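You operate a simulated robot arm through the tools that you are given. There is no shell and no other tool. Be economical: measure what you need, move in short steps, check, and stop when the job is done.

You run a simulated robot arm. Do the job below in one go: nothing can be reset, and whatever is moved stays where it is left.

## Task
Fold the blue polo and pack it in the carton in the holder.
Fine: on the folding board, blue flap first, then yellow, both laid back; the carton stays clamped, lid closed.

It is judged by the outcome, as a careful person would: the job done as asked, and still so three seconds after it is handed in. It fails if anything else is knocked over, pushed out of place, dropped, spilled or broken. A push-on lid holds only when it is set on centred and level and pressed home; a screw cap is set on level and turned clockwise until tight. Flat cloth is picked up by pressing the open fingertips on it (5 to 10 N) and closing them slowly along it; thin cloth reads only 2 to 8 mm in the jaws.

## Robot
A 7-joint arm with a two-finger parallel gripper, fixed in place. Base frame: the origin is at the foot of the arm, x ahead of it, y to its left, z up; the work surface is at about z = 0.808. Units: m, rad, N and s.
Its first joint turns from -2.304 to 2.304 rad. Payload 3.91 kg.
Tool frame: the origin (TCP) lies between the finger pads and is the grasp point; the fingertips stand 0.03 m ahead of it; z points along the fingers, y is the line along which they close. Largest opening 0.11 m; finger width 0.02, thickness 0.01; the body of the gripper, 0.048 by 0.112 m, starts 0.055 m behind the TCP.
Orientation is that of the tool frame in the base frame, as a unit quaternion [x, y, z, w]. With the fingers straight down and closing along the base's y, the tool's x points along the base's -x, its y along +y and its z along -z.

## Interface
- The arm moves only by the tool play_rows. Its argument "plan" is a list of rows, each an object (a shift or turn left out is 0, a gripper value left out holds the last) with "travel": the shift along the base's x, y, z in units of 100 mm (1.0 is 100 mm), a list of three; "delta_rot": the turn, a rotation vector about the base's x, y, z in units of 45 degrees (1.0 is 45 degrees), a list of three; "hand": the finger opening in m, from 0 to 0.11. In form: [{"travel": [tx, ty, tz], "delta_rot": [rx, ry, rz], "hand": hand}, ...]. A call has 1 to 8 rows; each row is the pose to reach, as a shift and turn from the pose commanded when the call began. A call with a number of a shift or a turn outside -1 to 1 is refused whole. A row lasts 0.2 s, in which the tool goes at most 0.05 m and 0.15 rad; a call with a longer step from one row to the next is refused whole, and so is a gripper value outside its range. Where a pose cannot be reached the arm comes as near as it can. A force on the tool above 90 N (or 10 N above the force at the start of the call, whichever is more), or a blocked arm, ends the call early, and 0.2 s more pass. Each finger travels about 0.108 m/s and halts on what it meets, pressing with about 29 N; the grip force reading is that of the motor and also rises with nothing between the fingers. The clock runs only during rows and for 0.2 s after the last one: add rows that repeat a pose to give the fingers time. The reply holds the time, the measured pose of the TCP, the force on the tool along the base axes, the opening and the grip force, in the units named above and with some noise, with the torque about the TCP (base axes, N m) and any sound that the robot's microphone picked up.
- Cameras (640 x 400 px; columns grow to the right, rows downward): "scene" is fixed at [0.0449, 0.496, 1.586]; the picture's right is [0.22, -0.98, 0.00], its down [-0.82, -0.18, -0.54] and it looks along [0.53, 0.12, -0.84] (base axes); focal length 214 px, centre (320, 200). "wrist" rides on the gripper at [0.072, 0.017, -0.103] in the tool frame; the picture's right is [-0.23, 0.97, 0.00], its down [-0.76, -0.18, -0.62] and it looks along [-0.61, -0.14, 0.78] (tool axes); focal length 222 px, centre (320, 200). There is no depth. A picture from a camera that has moved, and an enlarged one, comes with that camera's place and axes in the base frame and with its lens. The place of the scene camera against the robot may be out by one fixed shift of up to 0.012 m in any direction.
- snapshot(camera): a new picture of that camera. No time passes.
- close_up(camera, box): a new picture of the part [left, top, right, bottom] of that camera's present view, enlarged. No time passes.
- sign_off(): hands the job in; it is judged then, once.

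Go step by step. Nothing tells you positions but the pictures and the camera data: compare them with the known pose of the tool, close in by small moves and look again before you grip or let go. The budget is 120 turns and 76 pictures, counting those below and the enlarged ones. Unless the task says otherwise, let go and move clear before handing in, and close with one line.

The tools are called after "Request:" as a command line: name --argument value ..., lists and objects as JSON in quotes. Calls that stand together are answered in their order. play_rows: Moves the arm, as the interface text tells. Its arguments: {"type":"object","properties":{"plan":{"type":"array","items":{"type":"object","properties":{"travel":{"type":"array","items":{"type":"number"}},"delta_rot":{"type":"array","items":{"type":"number"}},"hand":{"type":"number"}}}}},"required":["plan"]} The other tools are called the same way: snapshot (camera) takes a picture; close_up (camera, box) takes an enlarged picture of a part of a camera's view; sign_off () hands the job in.

At the start:

```text
clock: 0.0
tool_pos: [0.3979, 0.5967, 1.3899]
tool_rot: [0.0, 1.0, 0.0, 0.0]
contact_force: [0.0, 0.9, 0.0]
wrist_torque: [-0.03, -0.03, 0.03]
width: 0.11
gripper_force: 0.0
```

scene: 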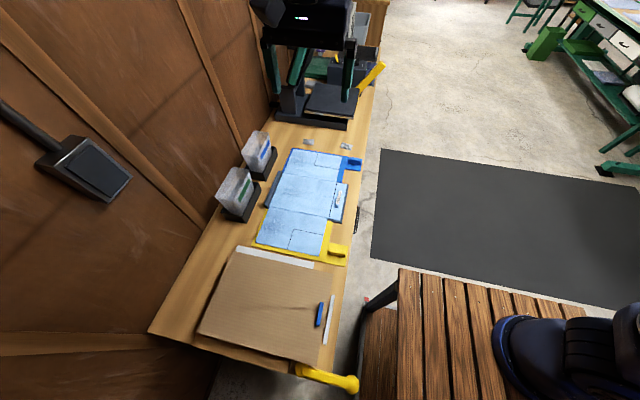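
wrist: 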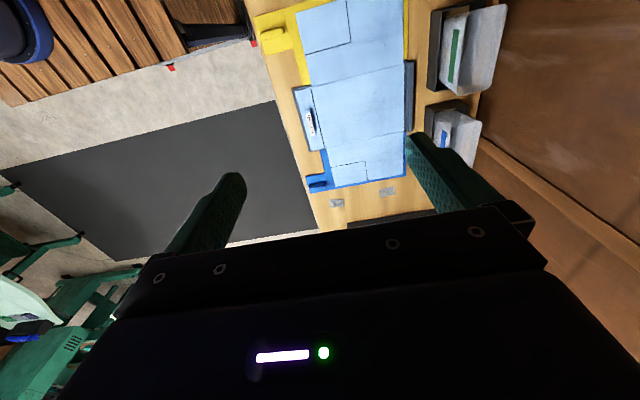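

The folding board with the blue polo lies on a bench, and there are two bins, a cardboard sheet or carton and a yellow lever nearby. I'll look closer before moving.

Request:
close_up --camera "scene" --box '[200, 120, 400, 270]'

Request:
close_up --camera "scene" --box '[140, 230, 380, 400]'

Request:
close_up --camera "scene" --box '[240, 0, 400, 130]'

Request:
close_up --camera "wrist" --box '[240, 0, 520, 220]'

```text
2.67 times, centred on (300, 195) of scene
camera zoom: at [0.0449, 0.496, 1.586], right [0.22, -0.98, 0.0], down [-0.82, -0.18, -0.54], along [0.53, 0.12, -0.84], focal length 572 px, centre (373, 213)
```

zoom: 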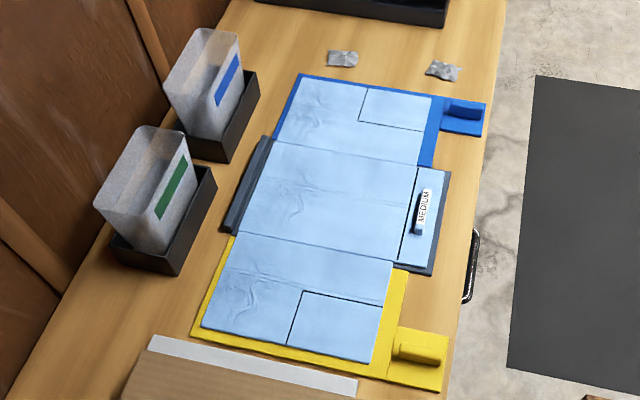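

```text
2.35 times, centred on (260, 315) of scene
camera zoom: at [0.0449, 0.496, 1.586], right [0.22, -0.98, 0.0], down [-0.82, -0.18, -0.54], along [0.53, 0.12, -0.84], focal length 505 px, centre (461, -71)
```

zoom: 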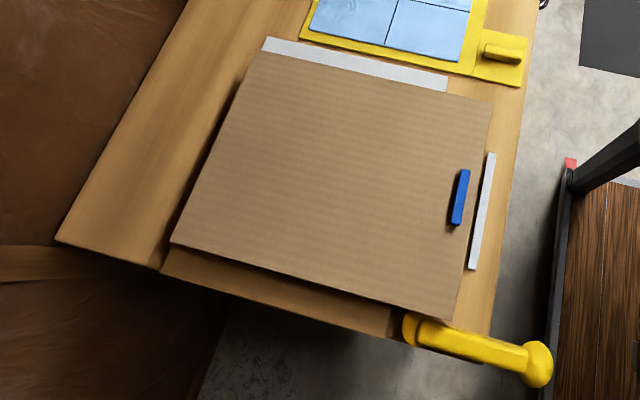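

```text
3.08 times, centred on (320, 65) of scene
camera zoom: at [0.0449, 0.496, 1.586], right [0.22, -0.98, 0.0], down [-0.82, -0.18, -0.54], along [0.53, 0.12, -0.84], focal length 660 px, centre (320, 615)
```

zoom: 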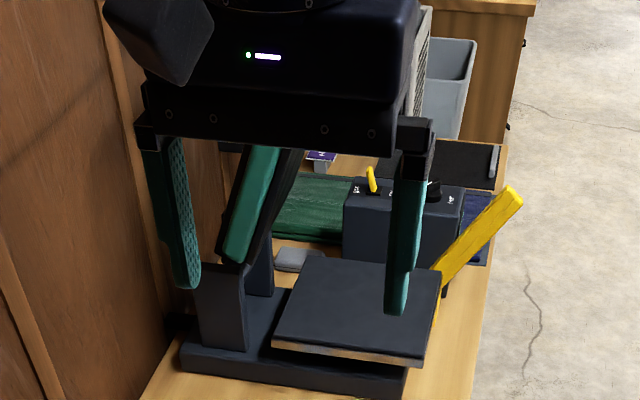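

```text
1.82 times, centred on (380, 110) of wrist
camera zoom: at [0.327, 0.6142, 1.4918], right [0.23, 0.97, 0.0], down [0.76, -0.18, 0.62], along [0.61, -0.14, -0.78], focal length 404 px, centre (211, 364)
```

zoom: 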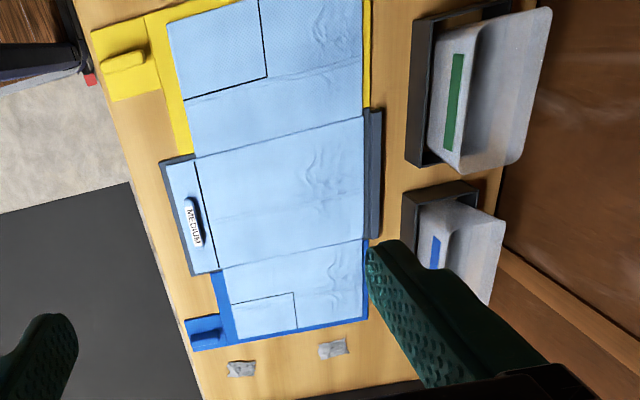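

The polo lies flat across the blue wing, centre and yellow wing. The carton looks closed, with a blue lid tab on the near side. Next I'll zoom in on the handles, bins and clamp.

Request:
close_up --camera "scene" --box '[310, 140, 380, 185]'

Request:
close_up --camera "scene" --box '[280, 230, 370, 290]'

Request:
close_up --camera "scene" --box '[280, 280, 380, 400]'

Request:
close_up --camera "wrist" --box '[240, 0, 360, 200]'

```text
8.89 times, centred on (345, 162) of scene
camera zoom: at [0.0449, 0.496, 1.586], right [0.22, -0.98, 0.0], down [-0.82, -0.18, -0.54], along [0.53, 0.12, -0.84], focal length 1906 px, centre (98, 533)
```

zoom: 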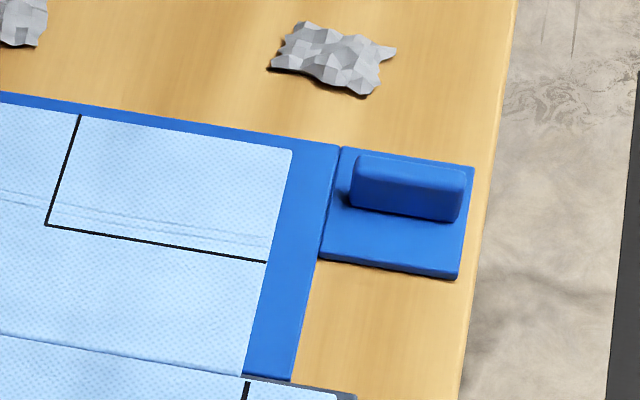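

```text
6.67 times, centred on (325, 260) of scene
camera zoom: at [0.0449, 0.496, 1.586], right [0.22, -0.98, 0.0], down [-0.82, -0.18, -0.54], along [0.53, 0.12, -0.84], focal length 1430 px, centre (287, -200)
```

zoom: 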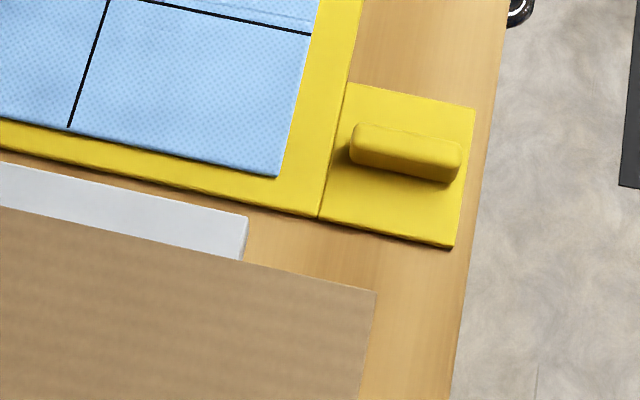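

```text
3.33 times, centred on (330, 340) of scene
camera zoom: at [0.0449, 0.496, 1.586], right [0.22, -0.98, 0.0], down [-0.82, -0.18, -0.54], along [0.53, 0.12, -0.84], focal length 715 px, centre (287, -267)
```

zoom: 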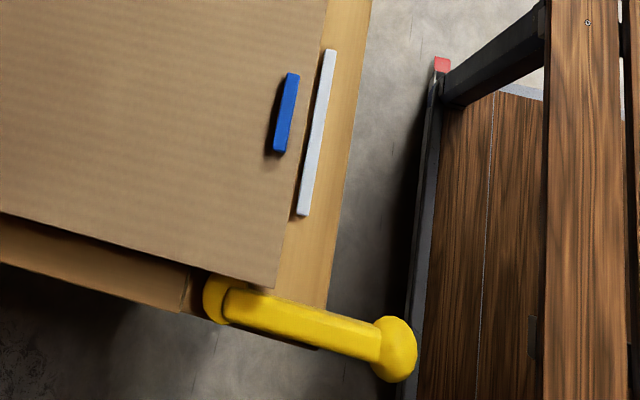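

```text
2.00 times, centred on (300, 100) of wrist
camera zoom: at [0.327, 0.6142, 1.4918], right [0.23, 0.97, 0.0], down [0.76, -0.18, 0.62], along [0.61, -0.14, -0.78], focal length 444 px, centre (360, 400)
```

zoom: 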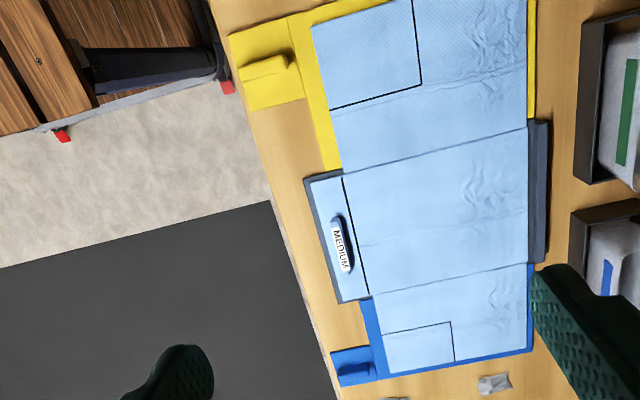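

The flap handles are upright tabs just outside the board's near edge, in line with the hinges. My plan is to grip each tab with the tool horizontal, pointing +y, so the flip is a roll plus an arc. I'll start turning and moving that way.

Request:
play_rows --plan '[{"travel": [0.16, -0.16, -0.05], "delta_rot": [0.166, 0, 0]}, {"travel": [0.33, -0.33, -0.1], "delta_rot": [0.333, 0, 0]}, {"travel": [0.5, -0.5, -0.15], "delta_rot": [0.5, 0, 0]}, {"travel": [0.66, -0.66, -0.2], "delta_rot": [0.666, 0, 0]}, {"travel": [0.83, -0.83, -0.25], "delta_rot": [0.833, 0, 0]}, {"travel": [1, -1, -0.3], "delta_rot": [1, 0, 0]}]'

Request:
play_rows --plan '[{"travel": [0.16, -0.16, -0.16], "delta_rot": [0.166, 0, 0]}, {"travel": [0.33, -0.33, -0.33], "delta_rot": [0.333, 0, 0]}, {"travel": [0.5, -0.5, -0.5], "delta_rot": [0.5, 0, 0]}, {"travel": [0.66, -0.66, -0.66], "delta_rot": [0.666, 0, 0]}, {"travel": [0.83, -0.83, -0.83], "delta_rot": [0.833, 0, 0]}, {"travel": [1, -1, -1], "delta_rot": [1, 0, 0]}]'

Request:
play_rows --plan '[{"travel": [0.16, 0, -0.16], "delta_rot": [0, 0.166, 0]}, {"travel": [0.33, 0, -0.33], "delta_rot": [0, 0.333, 0]}, {"travel": [0.5, 0, -0.5], "delta_rot": [0, 0.5, 0]}, {"travel": [0.66, 0, -0.66], "delta_rot": [0, 0.666, 0]}, {"travel": [0.83, 0, -0.83], "delta_rot": [0, 0.833, 0]}, {"travel": [1, 0, -1], "delta_rot": [0, 1, 0]}]'

```text
clock: 1.4
tool_pos: [0.4997, 0.4962, 1.3585]
tool_rot: [0.0, 0.924, 0.383, 0.0]
contact_force: [-0.4, 0.5, 0.2]
wrist_torque: [-0.02, 0.03, -0.03]
width: 0.1102
gripper_force: 0.0
```

```text
clock: 2.8
tool_pos: [0.5993, 0.396, 1.2594]
tool_rot: [0.0, 0.706, 0.708, 0.0]
contact_force: [-0.1, 0.2, 0.4]
wrist_torque: [-0.08, 0.03, -0.03]
width: 0.1102
gripper_force: 0.0
```

```text
clock: 4.2
tool_pos: [0.6986, 0.3975, 1.1598]
tool_rot: [0.271, 0.653, 0.653, -0.271]
contact_force: [-1.0, 0.6, 0.7]
wrist_torque: [-0.04, -0.02, -0.02]
width: 0.1102
gripper_force: 0.0
```

The arm follows well. Next I'll finish the roll, come down outside the table edge, and look.

Request:
play_rows --plan '[{"travel": [0.1, -0.05, -0.16], "delta_rot": [0, 0.166, 0]}, {"travel": [0.2, -0.1, -0.33], "delta_rot": [0, 0.333, 0]}, {"travel": [0.3, -0.1, -0.5], "delta_rot": [0, 0.5, 0]}, {"travel": [0.4, -0.1, -0.66], "delta_rot": [0, 0.666, 0]}, {"travel": [0.5, -0.1, -0.83], "delta_rot": [0, 0.833, 0]}, {"travel": [0.6, -0.1, -1], "delta_rot": [0, 1, 0]}]'

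Request:
snapshot --camera "wrist"

Request:
snapshot --camera "scene"

```text
clock: 5.6
tool_pos: [0.7588, 0.3862, 1.0578]
tool_rot: [0.5, 0.499, 0.5, -0.5]
contact_force: [-0.4, -0.4, 0.3]
wrist_torque: [-0.05, -0.02, -0.02]
width: 0.1102
gripper_force: 0.0
```

```text
65 pictures are left
camera wrist: at [0.7765, 0.2842, 1.1305], right [0.97, 0.0, -0.23], down [-0.18, -0.62, -0.76], along [-0.14, 0.78, -0.61], focal length 222 px, centre (320, 200)
```

wrist: 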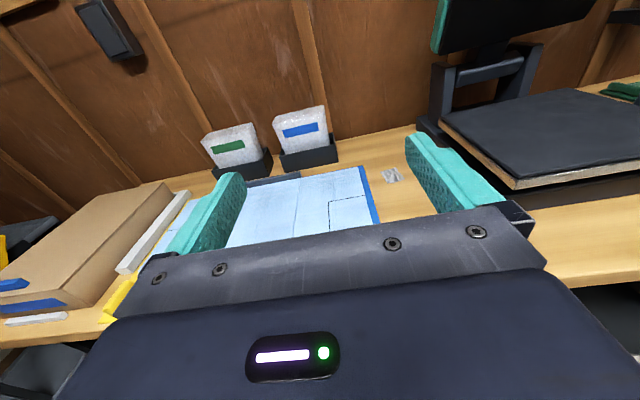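

```text
64 pictures are left
```

scene: 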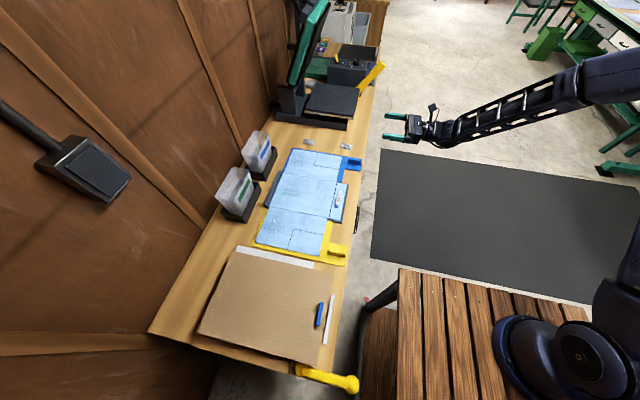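

The roll is reachable. I'll descend outside the bench edge to just above tab height and check alignment.

Request:
play_rows --plan '[{"travel": [0.05, 0, -0.4], "hand": 0.06}, {"travel": [0.09, 0, -0.8]}, {"travel": [0.09, 0, -1.0]}, {"travel": [0.09, 0, -1.0]}]'

Request:
play_rows --plan '[{"travel": [0, 0, -0.4]}, {"travel": [0, 0, -0.7]}, {"travel": [0, 0, -0.7]}]'

Request:
snapshot --camera "wrist"

Request:
close_up --camera "scene" --box '[320, 130, 420, 200]'

```text
clock: 6.6
tool_pos: [0.7672, 0.3867, 0.9575]
tool_rot: [0.5, 0.5, 0.5, -0.499]
contact_force: [-0.7, 0.1, -0.5]
wrist_torque: [-0.05, 0.02, 0.0]
width: 0.0602
gripper_force: 0.0
```

```text
clock: 7.4
tool_pos: [0.7672, 0.3863, 0.887]
tool_rot: [0.5, 0.501, 0.5, -0.5]
contact_force: [0.1, -0.1, 0.5]
wrist_torque: [-0.01, -0.02, 0.01]
width: 0.0601
gripper_force: 0.2
```

```text
63 pictures are left
camera wrist: at [0.7854, 0.2838, 0.9599], right [0.97, 0.0, -0.23], down [-0.18, -0.62, -0.76], along [-0.14, 0.78, -0.61], focal length 222 px, centre (320, 200)
```

wrist: 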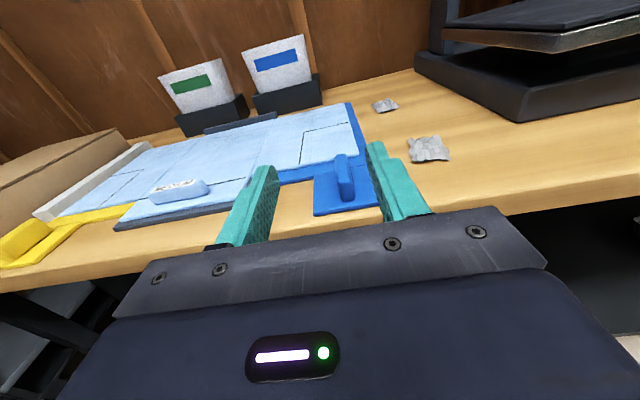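

```text
5.71 times, centred on (370, 165) of scene
camera zoom: at [0.0449, 0.496, 1.586], right [0.22, -0.98, 0.0], down [-0.82, -0.18, -0.54], along [0.53, 0.12, -0.84], focal length 1226 px, centre (34, 400)
```

zoom: 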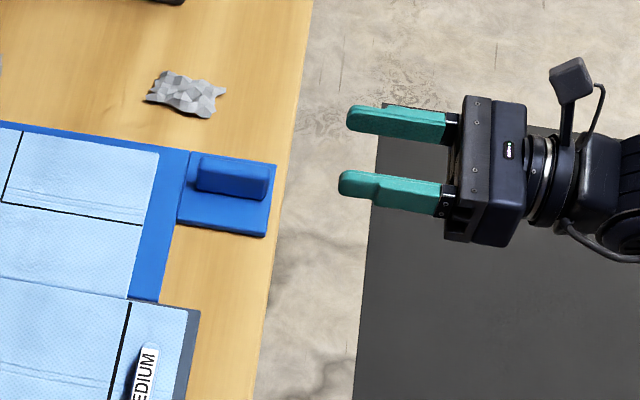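

Request:
close_up --camera "wrist" --box '[220, 120, 460, 270]'

Request:
close_up --camera "wrist" --box '[0, 100, 280, 275]'

```text
2.67 times, centred on (340, 195) of wrist
camera zoom: at [0.7854, 0.2838, 0.9599], right [0.97, 0.0, -0.23], down [-0.18, -0.62, -0.76], along [-0.14, 0.78, -0.61], focal length 592 px, centre (267, 213)
```

zoom: 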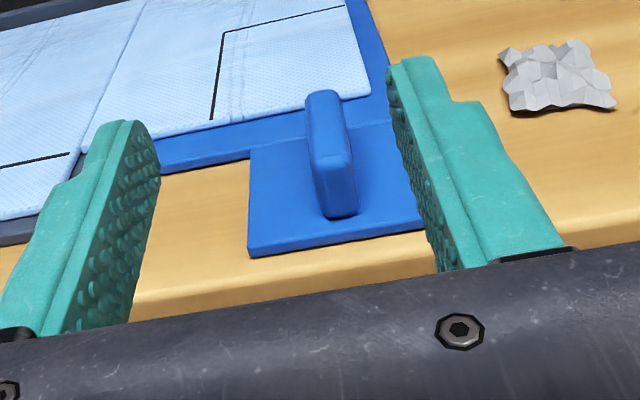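

```text
2.29 times, centred on (140, 188) of wrist
camera zoom: at [0.7854, 0.2838, 0.9599], right [0.97, 0.0, -0.23], down [-0.18, -0.62, -0.76], along [-0.14, 0.78, -0.61], focal length 508 px, centre (731, 229)
```

zoom: 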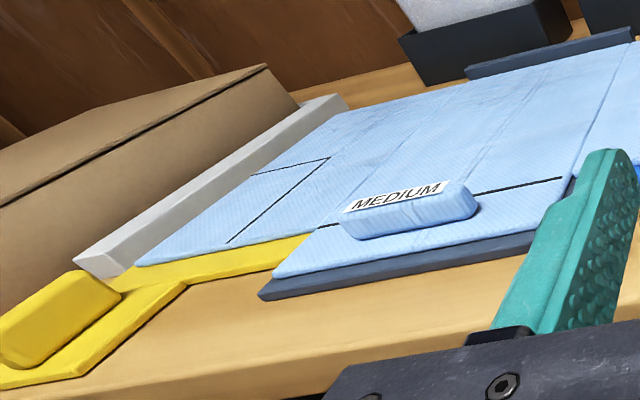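

The flap tab sits near x≈0.782, y 0.455–0.51, z 0.815–0.84, about 12 mm from what the scene camera suggested. MEDIUM marks a raised grip on the polo. I'll line up and slide onto the blue tab.

Request:
play_rows --plan '[{"travel": [0.145, 0, -0.3]}, {"travel": [0.145, 0, -0.57]}, {"travel": [0.145, 0.3, -0.57]}, {"travel": [0.145, 0.6, -0.57]}, {"travel": [0.145, 0.86, -0.57]}, {"travel": [0.145, 0.86, -0.57]}]'

Request:
close_up --camera "wrist" --box '[220, 80, 460, 230]'

```text
clock: 8.8
tool_pos: [0.7822, 0.472, 0.8306]
tool_rot: [0.5, 0.5, 0.501, -0.499]
contact_force: [0.6, 0.1, 0.2]
wrist_torque: [0.0, -0.01, -0.01]
width: 0.0601
gripper_force: 0.1
```

```text
2.67 times, centred on (340, 155) of wrist
camera zoom: at [0.7999, 0.3696, 0.9038], right [0.97, 0.0, -0.23], down [-0.18, -0.62, -0.76], along [-0.14, 0.78, -0.61], focal length 592 px, centre (267, 320)
```

zoom: 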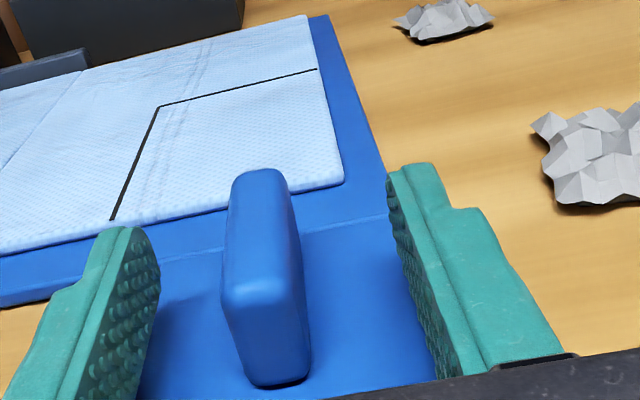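

The tab is centred between the fingers, so I'll close on it.

Request:
play_rows --plan '[{"hand": 0.03}, {"hand": 0.02}, {"hand": 0.0}, {"hand": 0.0}, {"hand": 0.0}]'

```text
clock: 10.0
tool_pos: [0.7803, 0.4723, 0.833]
tool_rot: [-0.5, -0.5, -0.499, 0.501]
contact_force: [-29.6, -11.7, -3.0]
wrist_torque: [0.61, 0.07, -0.15]
width: 0.016
gripper_force: 44.6
```

The grip holds at 16 mm. I'll test-lift the flap 15° along the arc while rolling with it.

Request:
play_rows --plan '[{"travel": [-0.02, 0, 0.02]}, {"travel": [-0.05, 0, 0.18], "delta_rot": [0, -0.1667, 0]}, {"travel": [-0.1, 0, 0.337], "delta_rot": [0, -0.333, 0]}, {"travel": [-0.1, 0, 0.337], "delta_rot": [0, -0.333, 0]}]'

Request:
close_up --camera "scene" --box '[230, 110, 430, 260]'

```text
clock: 11.0
tool_pos: [0.7693, 0.473, 0.8644]
tool_rot: [0.432, 0.56, 0.56, -0.43]
contact_force: [-47.0, -21.0, -21.0]
wrist_torque: [-0.48, 0.35, 0.14]
width: 0.0158
gripper_force: 45.2
```

```text
2.67 times, centred on (330, 185) of scene
camera zoom: at [0.0449, 0.496, 1.586], right [0.22, -0.98, 0.0], down [-0.82, -0.18, -0.54], along [0.53, 0.12, -0.84], focal length 572 px, centre (293, 240)
```

zoom: 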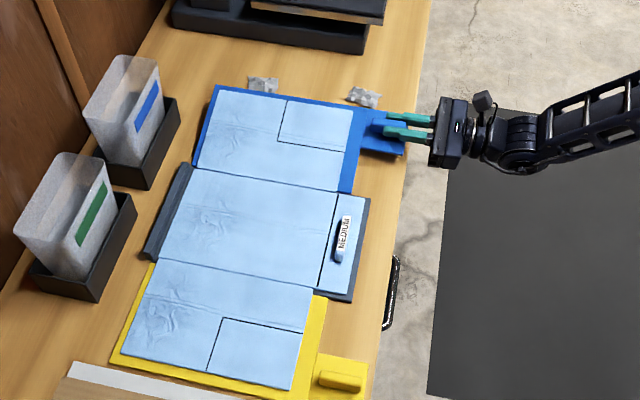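

The flap follows, and the hinge fits at about x 0.654, z 0.808. I'll continue to 60°.

Request:
play_rows --plan '[{"travel": [-0.105, 0, 0.154], "delta_rot": [0, -0.1667, 0]}, {"travel": [-0.207, 0, 0.288], "delta_rot": [0, -0.3333, 0]}, {"travel": [-0.326, 0, 0.407], "delta_rot": [0, -0.5, 0]}, {"travel": [-0.459, 0, 0.51], "delta_rot": [0, -0.6667, 0]}, {"travel": [-0.604, 0, 0.595], "delta_rot": [0, -0.8333, 0]}, {"travel": [-0.76, 0, 0.659], "delta_rot": [0, -1, 0]}]'

Request:
close_up --camera "scene" --box '[230, 110, 430, 260]'

```text
clock: 12.4
tool_pos: [0.6959, 0.4708, 0.931]
tool_rot: [0.183, 0.683, 0.683, -0.181]
contact_force: [-11.8, -2.4, -17.2]
wrist_torque: [-0.48, 0.79, 0.1]
width: 0.0159
gripper_force: 44.9
```

```text
2.67 times, centred on (330, 185) of scene
camera zoom: at [0.0449, 0.496, 1.586], right [0.22, -0.98, 0.0], down [-0.82, -0.18, -0.54], along [0.53, 0.12, -0.84], focal length 572 px, centre (293, 240)
```

zoom: 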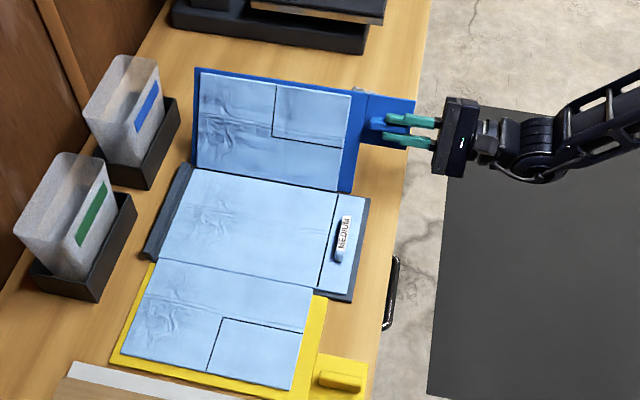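

Smooth. Next I'll take it past vertical.

Request:
play_rows --plan '[{"travel": [-0.162, 0, 0.045], "delta_rot": [0, -0.1667, 0]}, {"travel": [-0.329, 0, 0.067], "delta_rot": [0, -0.3333, 0]}, {"travel": [-0.497, 0, 0.068], "delta_rot": [0, -0.5, 0]}, {"travel": [-0.664, 0, 0.046], "delta_rot": [0, -0.6667, 0]}, {"travel": [-0.827, 0, 0.003], "delta_rot": [0, -0.8333, 0]}, {"travel": [-0.982, 0, -0.061], "delta_rot": [0, -1, 0]}]'

```text
clock: 13.8
tool_pos: [0.5962, 0.4727, 0.9289]
tool_rot: [-0.095, 0.699, 0.702, 0.092]
contact_force: [-25.4, -12.2, 43.9]
wrist_torque: [-0.35, 0.56, 0.68]
width: 0.0159
gripper_force: 44.6
```

A slight radius mismatch: refitting gives the hinge at (0.6516, 0.8105) with r 0.131. I'll continue to 150°.

Request:
play_rows --plan '[{"travel": [-0.163, 0, -0.029], "delta_rot": [0, -0.1667, 0]}, {"travel": [-0.301, 0, -0.13], "delta_rot": [0, -0.3333, 0]}, {"travel": [-0.424, 0, -0.249], "delta_rot": [0, -0.5, 0]}, {"travel": [-0.531, 0, -0.382], "delta_rot": [0, -0.6667, 0]}, {"travel": [-0.619, 0, -0.529], "delta_rot": [0, -0.8333, 0]}, {"travel": [-0.688, 0, -0.685], "delta_rot": [0, -1, 0]}]'

Request:
close_up --camera "scene" --box '[230, 110, 430, 260]'

```text
clock: 15.2
tool_pos: [0.5293, 0.4726, 0.856]
tool_rot: [-0.354, 0.612, 0.612, 0.354]
contact_force: [0.7, -0.8, -0.1]
wrist_torque: [0.01, 0.01, 0.01]
width: 0.0
gripper_force: 37.3
```

```text
2.67 times, centred on (330, 185) of scene
camera zoom: at [0.0449, 0.496, 1.586], right [0.22, -0.98, 0.0], down [-0.82, -0.18, -0.54], along [0.53, 0.12, -0.84], focal length 572 px, centre (293, 240)
```

zoom: 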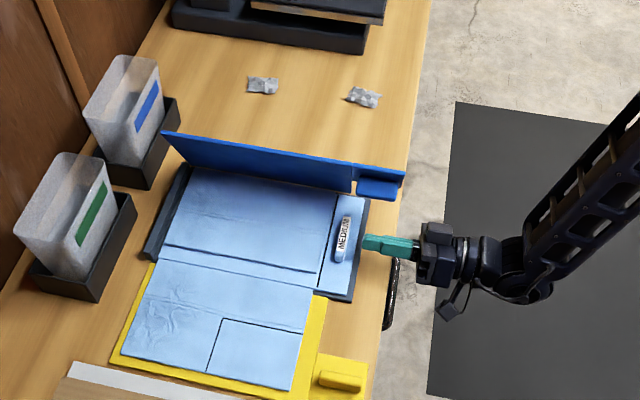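

The fingers slipped off because the flap stops at about 105–110°. The blue side of the polo has already dropped neatly onto the centre. I'll back off and look before regripping the tab to lay the flap back.

Request:
play_rows --plan '[{"travel": [0, -0.4, 0]}, {"travel": [0, -0.9, 0.0], "hand": 0.04}, {"travel": [0.1, -0.9, 0.4], "delta_rot": [0, 0.1667, 0], "hand": 0.06}, {"travel": [0.3, -0.9, 0.6], "delta_rot": [0, 0.333, 0]}, {"travel": [0.5, -0.9, 0.73], "delta_rot": [0, 0.5, 0]}, {"travel": [0.6, -0.9, 0.73], "delta_rot": [0, 0.6667, 0]}, {"travel": [0.67, -0.9, 0.73], "delta_rot": [0, 0.8333, 0]}, {"travel": [0.67, -0.9, 0.73], "delta_rot": [0, 1, 0]}]'

Request:
snapshot --camera "wrist"

Request:
close_up --camera "scene" --box '[270, 130, 400, 220]'

```text
clock: 17.0
tool_pos: [0.5954, 0.3818, 0.9299]
tool_rot: [-0.092, 0.701, 0.701, 0.092]
contact_force: [-0.1, -0.5, -0.6]
wrist_torque: [-0.01, -0.03, -0.02]
width: 0.06
gripper_force: 0.1
```

```text
55 pictures are left
camera wrist: at [0.5224, 0.2792, 0.927], right [-0.03, 0.0, 1.0], down [0.78, -0.62, 0.02], along [0.62, 0.78, 0.02], focal length 222 px, centre (320, 200)
```

wrist: 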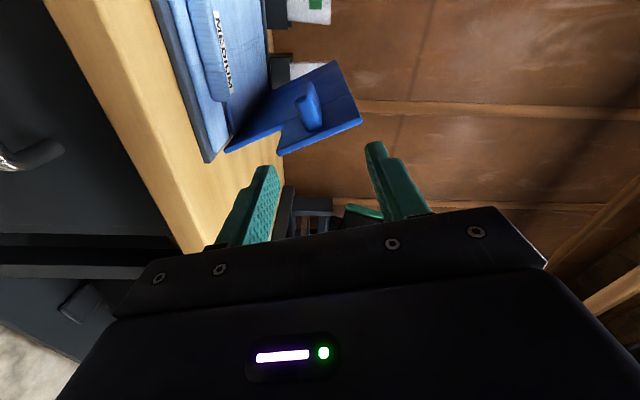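

```text
4.44 times, centred on (335, 175) of scene
camera zoom: at [0.0449, 0.496, 1.586], right [0.22, -0.98, 0.0], down [-0.82, -0.18, -0.54], along [0.53, 0.12, -0.84], focal length 953 px, centre (253, 311)
```

zoom: 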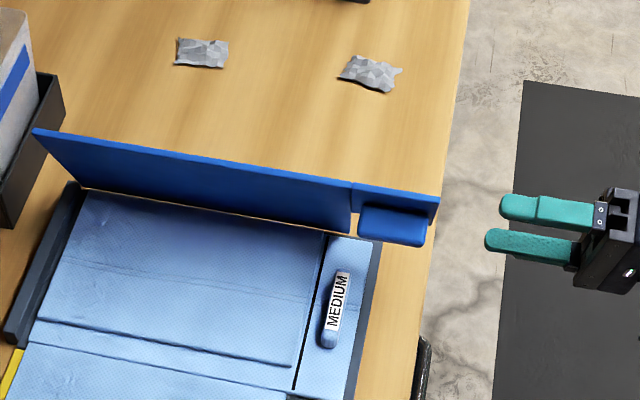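

Request:
close_up --camera "wrist" --box '[200, 40, 440, 190]'

```text
2.67 times, centred on (320, 115) of wrist
camera zoom: at [0.5224, 0.2792, 0.927], right [-0.03, 0.0, 1.0], down [0.78, -0.62, 0.02], along [0.62, 0.78, 0.02], focal length 592 px, centre (320, 427)
```

zoom: 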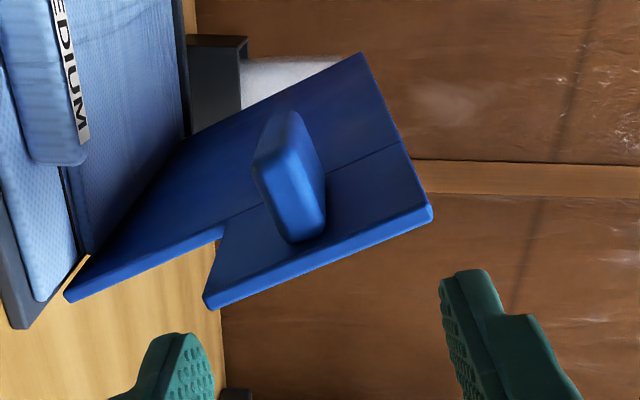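

The flap rests at about 114° with the tab near (0.580, 0.92). I'll match its angle, slide on and grip.

Request:
play_rows --plan '[{"travel": [-0.08, 0, -0.05], "delta_rot": [0, -0.1, 0]}, {"travel": [-0.155, 0, -0.1], "delta_rot": [0, -0.2, 0]}, {"travel": [-0.155, 0.4, -0.1], "delta_rot": [0, -0.2, 0]}, {"travel": [-0.155, 0.8, -0.1], "delta_rot": [0, -0.2, 0]}, {"travel": [-0.155, 0.95, -0.1], "delta_rot": [0, -0.2, 0]}, {"travel": [-0.155, 0.95, -0.1], "delta_rot": [0, -0.2, 0]}]'

Request:
close_up --camera "wrist" --box '[200, 60, 440, 210]'

```text
clock: 18.4
tool_pos: [0.5819, 0.4774, 0.9202]
tool_rot: [-0.147, 0.692, 0.692, 0.146]
contact_force: [0.3, 0.7, 0.8]
wrist_torque: [0.0, 0.02, -0.02]
width: 0.0599
gripper_force: 0.1
```

```text
2.67 times, centred on (320, 135) of wrist
camera zoom: at [0.5084, 0.3748, 0.9058], right [-0.19, 0.0, 0.98], down [0.77, -0.62, 0.15], along [0.61, 0.78, 0.12], focal length 592 px, centre (320, 373)
```

zoom: 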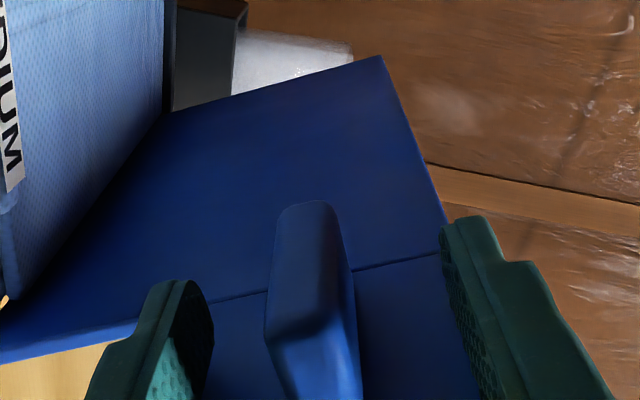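

Aligned, so I'll close.

Request:
play_rows --plan '[{"hand": 0.03}, {"hand": 0.015}, {"hand": 0.0}, {"hand": 0.0}, {"hand": 0.0}]'

```text
clock: 19.6
tool_pos: [0.5809, 0.4765, 0.9199]
tool_rot: [-0.146, 0.692, 0.692, 0.147]
contact_force: [14.1, 4.2, -9.9]
wrist_torque: [-0.06, -1.06, 0.16]
width: 0.0157
gripper_force: 44.6
```

Gripped. I'll swing it back along the arc.

Request:
play_rows --plan '[{"travel": [0.148, 0, 0.083], "delta_rot": [0, 0.1667, 0]}, {"travel": [0.306, 0, 0.146], "delta_rot": [0, 0.3333, 0]}, {"travel": [0.472, 0, 0.188], "delta_rot": [0, 0.5, 0]}, {"travel": [0.641, 0, 0.207], "delta_rot": [0, 0.6667, 0]}, {"travel": [0.811, 0, 0.205], "delta_rot": [0, 0.8333, 0]}, {"travel": [0.98, 0, 0.18], "delta_rot": [0, 1, 0]}]'

```text
clock: 21.0
tool_pos: [0.6795, 0.4761, 0.9363]
tool_rot: [0.131, 0.696, 0.694, -0.13]
contact_force: [0.2, -15.4, -32.4]
wrist_torque: [0.09, -0.98, 0.0]
width: 0.0162
gripper_force: 44.5
```

Request:
play_rows --plan '[{"travel": [0.161, 0, -0.08], "delta_rot": [0, 0.1667, 0]}, {"travel": [0.317, 0, -0.144], "delta_rot": [0, 0.3333, 0]}, {"travel": [0.463, 0, -0.228], "delta_rot": [0, 0.5, 0]}, {"travel": [0.596, 0, -0.33], "delta_rot": [0, 0.6667, 0]}, {"travel": [0.716, 0, -0.449], "delta_rot": [0, 0.8333, 0]}, {"travel": [0.818, 0, -0.582], "delta_rot": [0, 1, 0]}]'

```text
clock: 22.4
tool_pos: [0.7611, 0.477, 0.879]
tool_rot: [0.386, 0.593, 0.592, -0.386]
contact_force: [-4.3, -19.5, -12.1]
wrist_torque: [-0.19, -0.9, -0.27]
width: 0.0162
gripper_force: 45.1
```

Request:
play_rows --plan '[{"travel": [0.085, 0, -0.145], "delta_rot": [0, 0.1667, 0]}, {"travel": [0.15, 0, -0.3], "delta_rot": [0, 0.3333, 0]}, {"travel": [0.194, 0, -0.455], "delta_rot": [0, 0.5, 0]}, {"travel": [0.194, 0, -0.465], "delta_rot": [0, 0.5, 0]}]'

Request:
close_up --camera "scene" --box '[230, 110, 430, 260]'

```text
clock: 23.4
tool_pos: [0.779, 0.4778, 0.8337]
tool_rot: [0.494, 0.506, 0.506, -0.494]
contact_force: [-16.0, -17.0, -11.6]
wrist_torque: [-0.32, -0.81, -0.04]
width: 0.0165
gripper_force: 45.2
```

```text
2.67 times, centred on (330, 185) of scene
camera zoom: at [0.0449, 0.496, 1.586], right [0.22, -0.98, 0.0], down [-0.82, -0.18, -0.54], along [0.53, 0.12, -0.84], focal length 572 px, centre (293, 240)
```

zoom: 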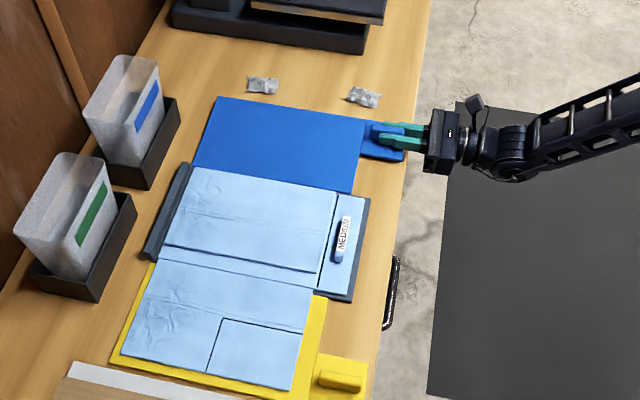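

The blue flap is laid back flat and the polo's blue side is folded over neatly. I'll release, back out, and travel to the yellow handle while rolling the tool.

Request:
play_rows --plan '[{"hand": 0.03}, {"hand": 0.06}, {"travel": [0, -0.3, 0], "hand": 0.06}, {"travel": [0, -0.7, 0]}, {"travel": [0, -1, 0]}]'

Request:
play_rows --plan '[{"travel": [-0.16, 0, 0.2], "delta_rot": [0, -0.166, 0]}, {"travel": [-0.33, 0, 0.4], "delta_rot": [0, -0.333, 0]}, {"travel": [-0.5, 0, 0.6], "delta_rot": [0, -0.5, 0]}, {"travel": [-0.66, 0, 0.8], "delta_rot": [0, -0.666, 0]}, {"travel": [-0.83, 0, 0.9], "delta_rot": [0, -0.833, 0]}, {"travel": [-1, 0, 1], "delta_rot": [0, -1, 0]}]'

Request:
play_rows --plan '[{"travel": [-0.16, 0, 0.1], "delta_rot": [0, -0.166, 0]}, {"travel": [-0.33, 0, 0.2], "delta_rot": [0, -0.333, 0]}, {"travel": [-0.5, 0, 0.3], "delta_rot": [0, -0.5, 0]}, {"travel": [-0.66, 0, 0.4], "delta_rot": [0, -0.666, 0]}, {"travel": [-0.83, 0, 0.4], "delta_rot": [0, -0.833, 0]}, {"travel": [-1, 0, 0.4], "delta_rot": [0, -1, 0]}]'

Request:
play_rows --plan '[{"travel": [-0.16, 0, 0], "delta_rot": [-0.12, 0, 0]}, {"travel": [-0.33, 0, 0], "delta_rot": [-0.24, 0, 0]}, {"travel": [-0.5, 0, 0], "delta_rot": [-0.36, 0, 0]}, {"travel": [-0.66, 0, 0], "delta_rot": [-0.48, 0, 0]}, {"travel": [-0.83, 0, 0], "delta_rot": [-0.6, 0, 0]}, {"travel": [-1, 0, 0], "delta_rot": [-0.667, 0, 0]}]'

```text
clock: 24.6
tool_pos: [0.7794, 0.3785, 0.8331]
tool_rot: [0.493, 0.507, 0.507, -0.494]
contact_force: [0.2, -0.3, -0.8]
wrist_torque: [-0.01, 0.03, -0.02]
width: 0.0601
gripper_force: 0.1
```

```text
clock: 26.0
tool_pos: [0.6793, 0.3768, 0.9324]
tool_rot: [0.262, 0.657, 0.657, -0.261]
contact_force: [0.4, -0.3, 0.9]
wrist_torque: [0.03, -0.02, 0.04]
width: 0.06
gripper_force: 0.0
```

```text
clock: 27.4
tool_pos: [0.5795, 0.376, 0.9743]
tool_rot: [-0.008, 0.707, 0.707, 0.01]
contact_force: [0.5, -0.6, -1.3]
wrist_torque: [0.0, -0.01, -0.03]
width: 0.0601
gripper_force: 0.1
```

```text
clock: 28.8
tool_pos: [0.4795, 0.3777, 0.9728]
tool_rot: [-0.01, 0.867, 0.499, 0.006]
contact_force: [0.0, 0.5, -0.1]
wrist_torque: [0.01, 0.0, 0.02]
width: 0.0599
gripper_force: 0.1
```

Request:
play_rows --plan '[{"travel": [-0.15, 0, 0], "delta_rot": [0, -0.144, 0.083]}, {"travel": [-0.3, 0, 0], "delta_rot": [0, -0.288, 0.167]}, {"travel": [-0.45, 0, 0], "delta_rot": [0, -0.433, 0.25]}, {"travel": [-0.6, 0, 0], "delta_rot": [0, -0.577, 0.333]}, {"travel": [-0.7, 0, 0], "delta_rot": [0, -0.722, 0.417]}, {"travel": [-0.8, 0, 0], "delta_rot": [0, -0.866, 0.5]}]'

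Request:
play_rows --plan '[{"travel": [-0.1, 0, 0], "delta_rot": [0, -0.144, 0.083]}, {"travel": [-0.2, 0, 0], "delta_rot": [0, -0.288, 0.167]}, {"travel": [-0.3, 0, 0], "delta_rot": [0, -0.433, 0.25]}, {"travel": [-0.4, 0, 0], "delta_rot": [0, -0.577, 0.333]}, {"travel": [-0.5, 0, 0], "delta_rot": [0, -0.722, 0.417]}, {"travel": [-0.6, 0, 0], "delta_rot": [0, -0.845, 0.487]}]'

Request:
snapshot --camera "scene"

Request:
snapshot --camera "wrist"

```text
clock: 30.2
tool_pos: [0.4015, 0.3789, 0.9751]
tool_rot: [-0.342, 0.796, 0.458, 0.198]
contact_force: [0.2, -0.4, 0.5]
wrist_torque: [0.0, 0.02, 0.05]
width: 0.0602
gripper_force: 0.1
out of reach, approached as far as the arm can: row 6
```

```text
clock: 31.6
tool_pos: [0.3637, 0.4088, 0.977]
tool_rot: [0.615, -0.61, -0.352, -0.355]
contact_force: [0.7, -0.3, -0.7]
wrist_torque: [0.02, -0.01, 0.02]
width: 0.06
gripper_force: 0.0
out of reach, approached as far as the arm can: row 1, 2, 3, 4, 5, 6
```

```text
50 pictures are left
```

scene: 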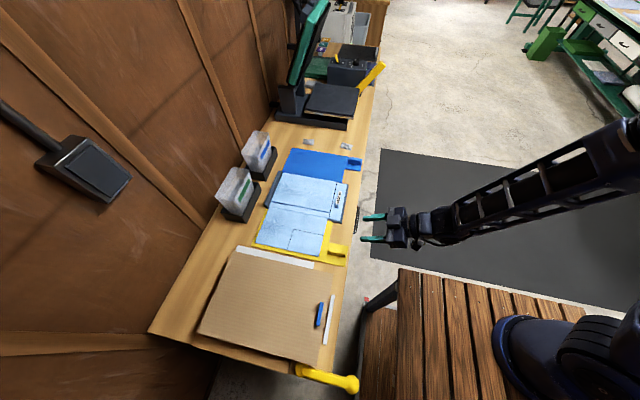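

```text
49 pictures are left
camera wrist: at [0.3485, 0.2847, 0.9654], right [-0.98, 0.11, 0.19], down [0.17, -0.16, 0.97], along [0.14, 0.98, 0.13], focal length 222 px, centre (320, 200)
```

wrist: 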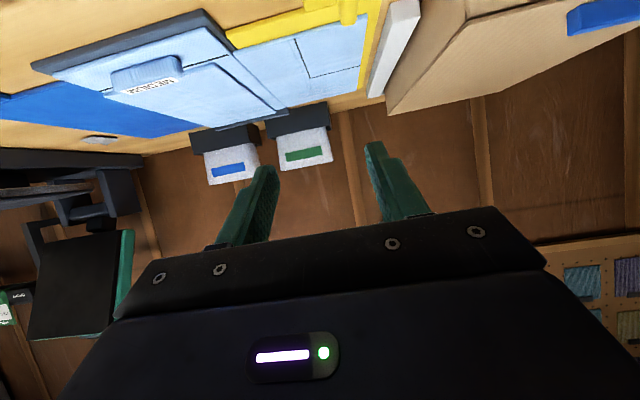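

A horizontal tool is out of reach at the yellow handle. Instead I'll come straight down in the default orientation and pinch the tab by its ends, closing along y, so it can pivot in the pads as the flap turns. First I'll re-orient.

Request:
play_rows --plan '[{"travel": [0.1, 0, 0.1], "delta_rot": [0, 0.144, -0.083]}, {"travel": [0.2, 0, 0.2], "delta_rot": [0, 0.288, -0.167]}, {"travel": [0.3, 0, 0.3], "delta_rot": [0, 0.433, -0.25]}, {"travel": [0.4, 0, 0.4], "delta_rot": [0, 0.577, -0.333]}, {"travel": [0.5, 0, 0.5], "delta_rot": [0, 0.722, -0.417]}, {"travel": [0.6, 0, 0.6], "delta_rot": [0, 0.866, -0.5]}]'

Request:
play_rows --plan '[{"travel": [0, 0, 0.1], "delta_rot": [0, 0.144, -0.083]}, {"travel": [0, 0, 0.2], "delta_rot": [0, 0.288, -0.167]}, {"travel": [0, 0, 0.3], "delta_rot": [0, 0.433, -0.25]}, {"travel": [0, 0, 0.4], "delta_rot": [0, 0.577, -0.333]}, {"travel": [0, 0, 0.5], "delta_rot": [0, 0.722, -0.417]}, {"travel": [0, 0, 0.5], "delta_rot": [0, 0.845, -0.487]}]'

Request:
play_rows --plan '[{"travel": [-0.1, 0.15, 0], "delta_rot": [-0.166, 0, 0], "hand": 0.09}, {"travel": [-0.2, 0.3, 0], "delta_rot": [-0.333, 0, 0]}, {"travel": [-0.3, 0.45, 0], "delta_rot": [-0.5, 0, 0]}, {"travel": [-0.4, 0.6, 0], "delta_rot": [-0.666, 0, 0]}, {"travel": [-0.4, 0.75, 0], "delta_rot": [-0.833, 0, 0]}, {"travel": [-0.4, 0.9, 0], "delta_rot": [-1, 0, 0]}]'

```text
clock: 33.0
tool_pos: [0.424, 0.4099, 1.0365]
tool_rot: [-0.333, 0.8, 0.461, 0.192]
contact_force: [-0.1, -0.9, -0.8]
wrist_torque: [-0.01, 0.0, 0.0]
width: 0.06
gripper_force: 0.1
```

```text
clock: 34.4
tool_pos: [0.4233, 0.4098, 1.0869]
tool_rot: [-0.01, 0.866, 0.499, 0.005]
contact_force: [0.1, -0.2, 0.1]
wrist_torque: [-0.02, -0.03, -0.01]
width: 0.0601
gripper_force: 0.1
```

```text
clock: 35.8
tool_pos: [0.3828, 0.4982, 1.0875]
tool_rot: [-0.012, 0.991, 0.13, 0.002]
contact_force: [0.5, -0.7, 1.2]
wrist_torque: [0.02, -0.03, -0.02]
width: 0.0898
gripper_force: 0.2
```

Request:
play_rows --plan '[{"travel": [-0.2, -0.05, -0.3], "delta_rot": [-0.15, 0, -0.015]}, {"travel": [-0.4, -0.1, -0.6], "delta_rot": [-0.333, 0, -0.03]}, {"travel": [-0.5, -0.18, -0.9], "delta_rot": [-0.333, 0, -0.03]}, {"travel": [-0.5, -0.18, -0.9], "delta_rot": [-0.333, 0, -0.03]}]'

Request:
snapshot --camera "wrist"

Request:
close_up --camera "wrist" --box '[200, 60, 440, 210]'

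```text
clock: 36.8
tool_pos: [0.3325, 0.4815, 0.9966]
tool_rot: [-0.001, 1.0, 0.0, 0.002]
contact_force: [0.3, 0.7, 1.4]
wrist_torque: [0.01, -0.03, -0.02]
width: 0.09
gripper_force: 0.0
```

```text
48 pictures are left
camera wrist: at [0.2604, 0.4986, 1.0986], right [0.23, 0.97, 0.0], down [0.76, -0.18, 0.63], along [0.61, -0.14, -0.78], focal length 222 px, centre (320, 200)
```

wrist: 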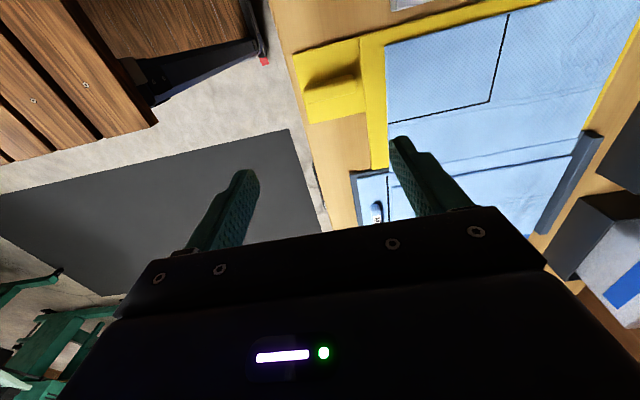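

```text
2.67 times, centred on (320, 135) of wrist
camera zoom: at [0.2604, 0.4986, 1.0986], right [0.23, 0.97, 0.0], down [0.76, -0.18, 0.63], along [0.61, -0.14, -0.78], focal length 592 px, centre (320, 373)
```

zoom: 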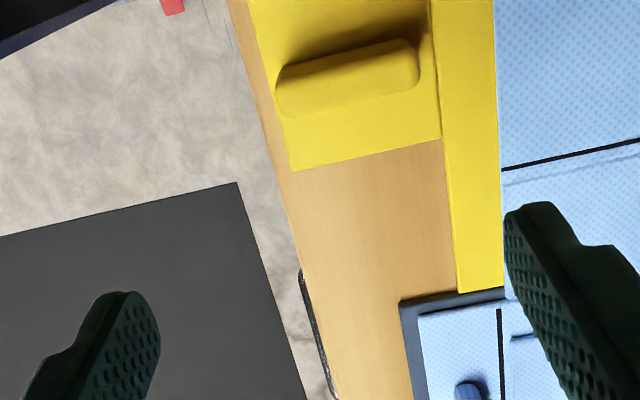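

The yellow tab appears at x≈0.320, y 0.467–0.525. I'll lower over it with the opening at 80 mm and recheck.

Request:
play_rows --plan '[{"travel": [-0.12, 0.15, -0.4], "hand": 0.08}, {"travel": [-0.12, 0.15, -0.8]}, {"travel": [-0.12, 0.15, -1.0]}, {"travel": [-0.12, 0.15, -1.0]}]'

Request:
close_up --camera "wrist" --box '[200, 60, 440, 210]'

Request:
close_up --camera "scene" --box '[280, 210, 380, 280]'

```text
clock: 37.8
tool_pos: [0.3197, 0.4956, 0.8962]
tool_rot: [-0.001, 1.0, -0.001, 0.002]
contact_force: [-0.8, 0.1, 0.2]
wrist_torque: [0.0, 0.0, 0.03]
width: 0.0799
gripper_force: 0.1
```

```text
2.67 times, centred on (320, 135) of wrist
camera zoom: at [0.2492, 0.5142, 0.9998], right [0.23, 0.97, 0.0], down [0.76, -0.18, 0.63], along [0.61, -0.14, -0.78], focal length 592 px, centre (320, 373)
```

zoom: 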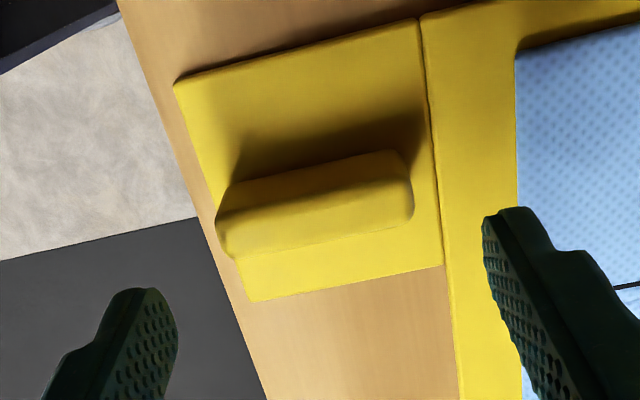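

```text
5.71 times, centred on (330, 245) of scene
camera zoom: at [0.0449, 0.496, 1.586], right [0.22, -0.98, 0.0], down [-0.82, -0.18, -0.54], along [0.53, 0.12, -0.84], focal length 1226 px, centre (263, -57)
```

zoom: 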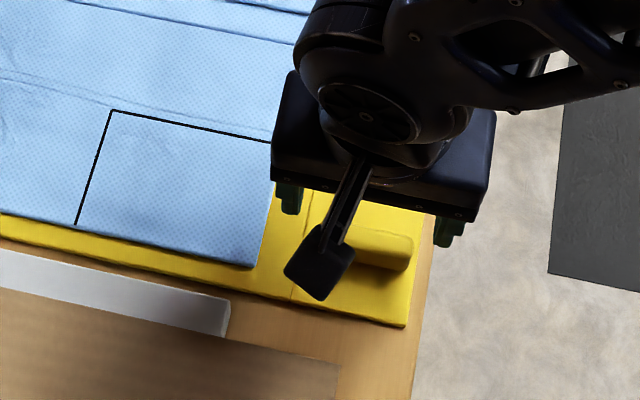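

The tab centre is confirmed at (0.319, 0.498). I'll lower to z 0.85 and close on the tab ends.

Request:
play_rows --plan '[{"travel": [-0.01, 0.02, -0.25]}, {"travel": [-0.01, 0.02, -0.46]}, {"travel": [-0.01, 0.02, -0.46], "hand": 0.06}, {"travel": [-0.01, 0.02, -0.46], "hand": 0.045}, {"travel": [-0.01, 0.02, -0.46], "hand": 0.03}, {"travel": [-0.01, 0.02, -0.46], "hand": 0.03}]'

```text
clock: 39.2
tool_pos: [0.3204, 0.494, 0.8507]
tool_rot: [-0.001, 1.0, -0.003, 0.001]
contact_force: [-3.1, -54.9, 4.6]
wrist_torque: [-1.52, 0.15, -0.07]
width: 0.0598
gripper_force: 45.3
```

Request:
play_rows --plan '[{"travel": [0, -0.04, 0], "hand": 0.03}, {"travel": [0, -0.05, 0], "hand": 0.03}]'

Request:
close_up --camera "wrist" --box '[200, 60, 440, 210]'

```text
clock: 39.8
tool_pos: [0.32, 0.4948, 0.8524]
tool_rot: [-0.001, 1.0, 0.001, 0.002]
contact_force: [5.9, -12.1, -13.5]
wrist_torque: [-0.09, 1.15, 0.03]
width: 0.0594
gripper_force: 45.1
```

```text
2.67 times, centred on (320, 135) of wrist
camera zoom: at [0.2494, 0.5121, 0.9539], right [0.23, 0.97, 0.0], down [0.76, -0.18, 0.63], along [0.61, -0.14, -0.78], focal length 592 px, centre (320, 373)
```

zoom: 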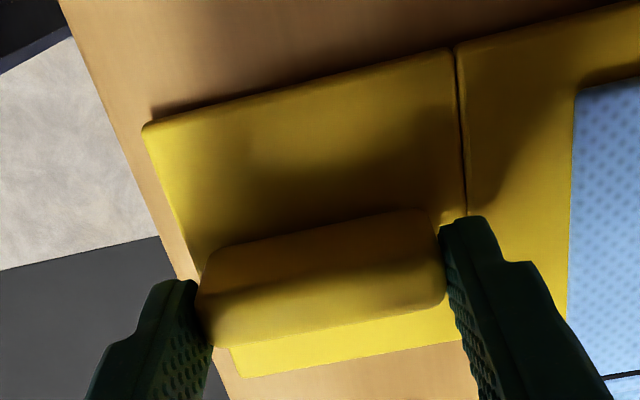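

Firm pinch. I'll test-lift the yellow flap about 20°.

Request:
play_rows --plan '[{"travel": [0.03, 0, 0.11], "delta_rot": [0, 0.028, 0]}, {"travel": [0.064, 0, 0.226], "delta_rot": [0, 0.056, 0]}, {"travel": [0.11, 0, 0.335], "delta_rot": [0, 0.083, 0]}, {"travel": [0.165, 0, 0.438], "delta_rot": [0, 0.111, 0]}, {"travel": [0.165, 0, 0.438], "delta_rot": [0, 0.111, 0]}]'

Request:
close_up --camera "scene" --box '[230, 170, 400, 300]'

Request:
close_up --camera "wrist" --box '[200, 60, 440, 210]'

```text
clock: 41.0
tool_pos: [0.338, 0.4944, 0.8942]
tool_rot: [-0.001, 0.999, 0.001, -0.042]
contact_force: [-1.6, 11.5, -6.5]
wrist_torque: [0.78, 0.65, -0.71]
width: 0.0595
gripper_force: 45.1
```

```text
3.08 times, centred on (315, 235) of scene
camera zoom: at [0.0449, 0.496, 1.586], right [0.22, -0.98, 0.0], down [-0.82, -0.18, -0.54], along [0.53, 0.12, -0.84], focal length 660 px, centre (335, 92)
```

zoom: 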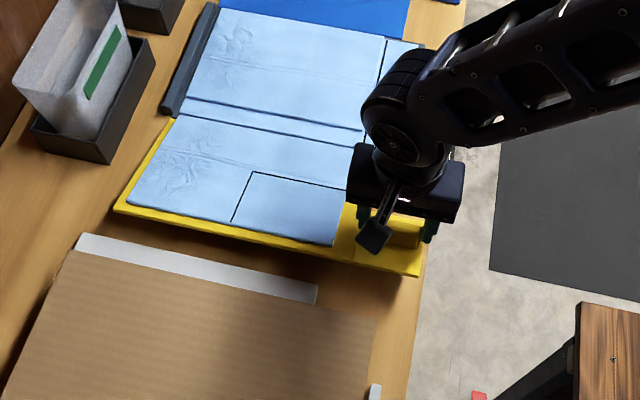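

```text
2.67 times, centred on (320, 135) of wrist
camera zoom: at [0.2743, 0.5123, 1.0034], right [0.22, 0.97, -0.02], down [0.81, -0.18, 0.56], along [0.54, -0.14, -0.83], focal length 592 px, centre (320, 373)
```

zoom: 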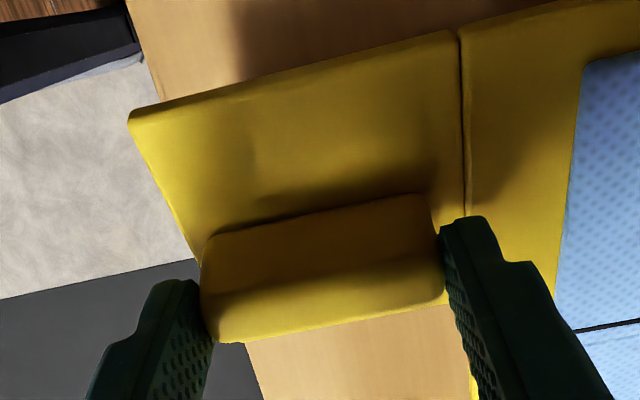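

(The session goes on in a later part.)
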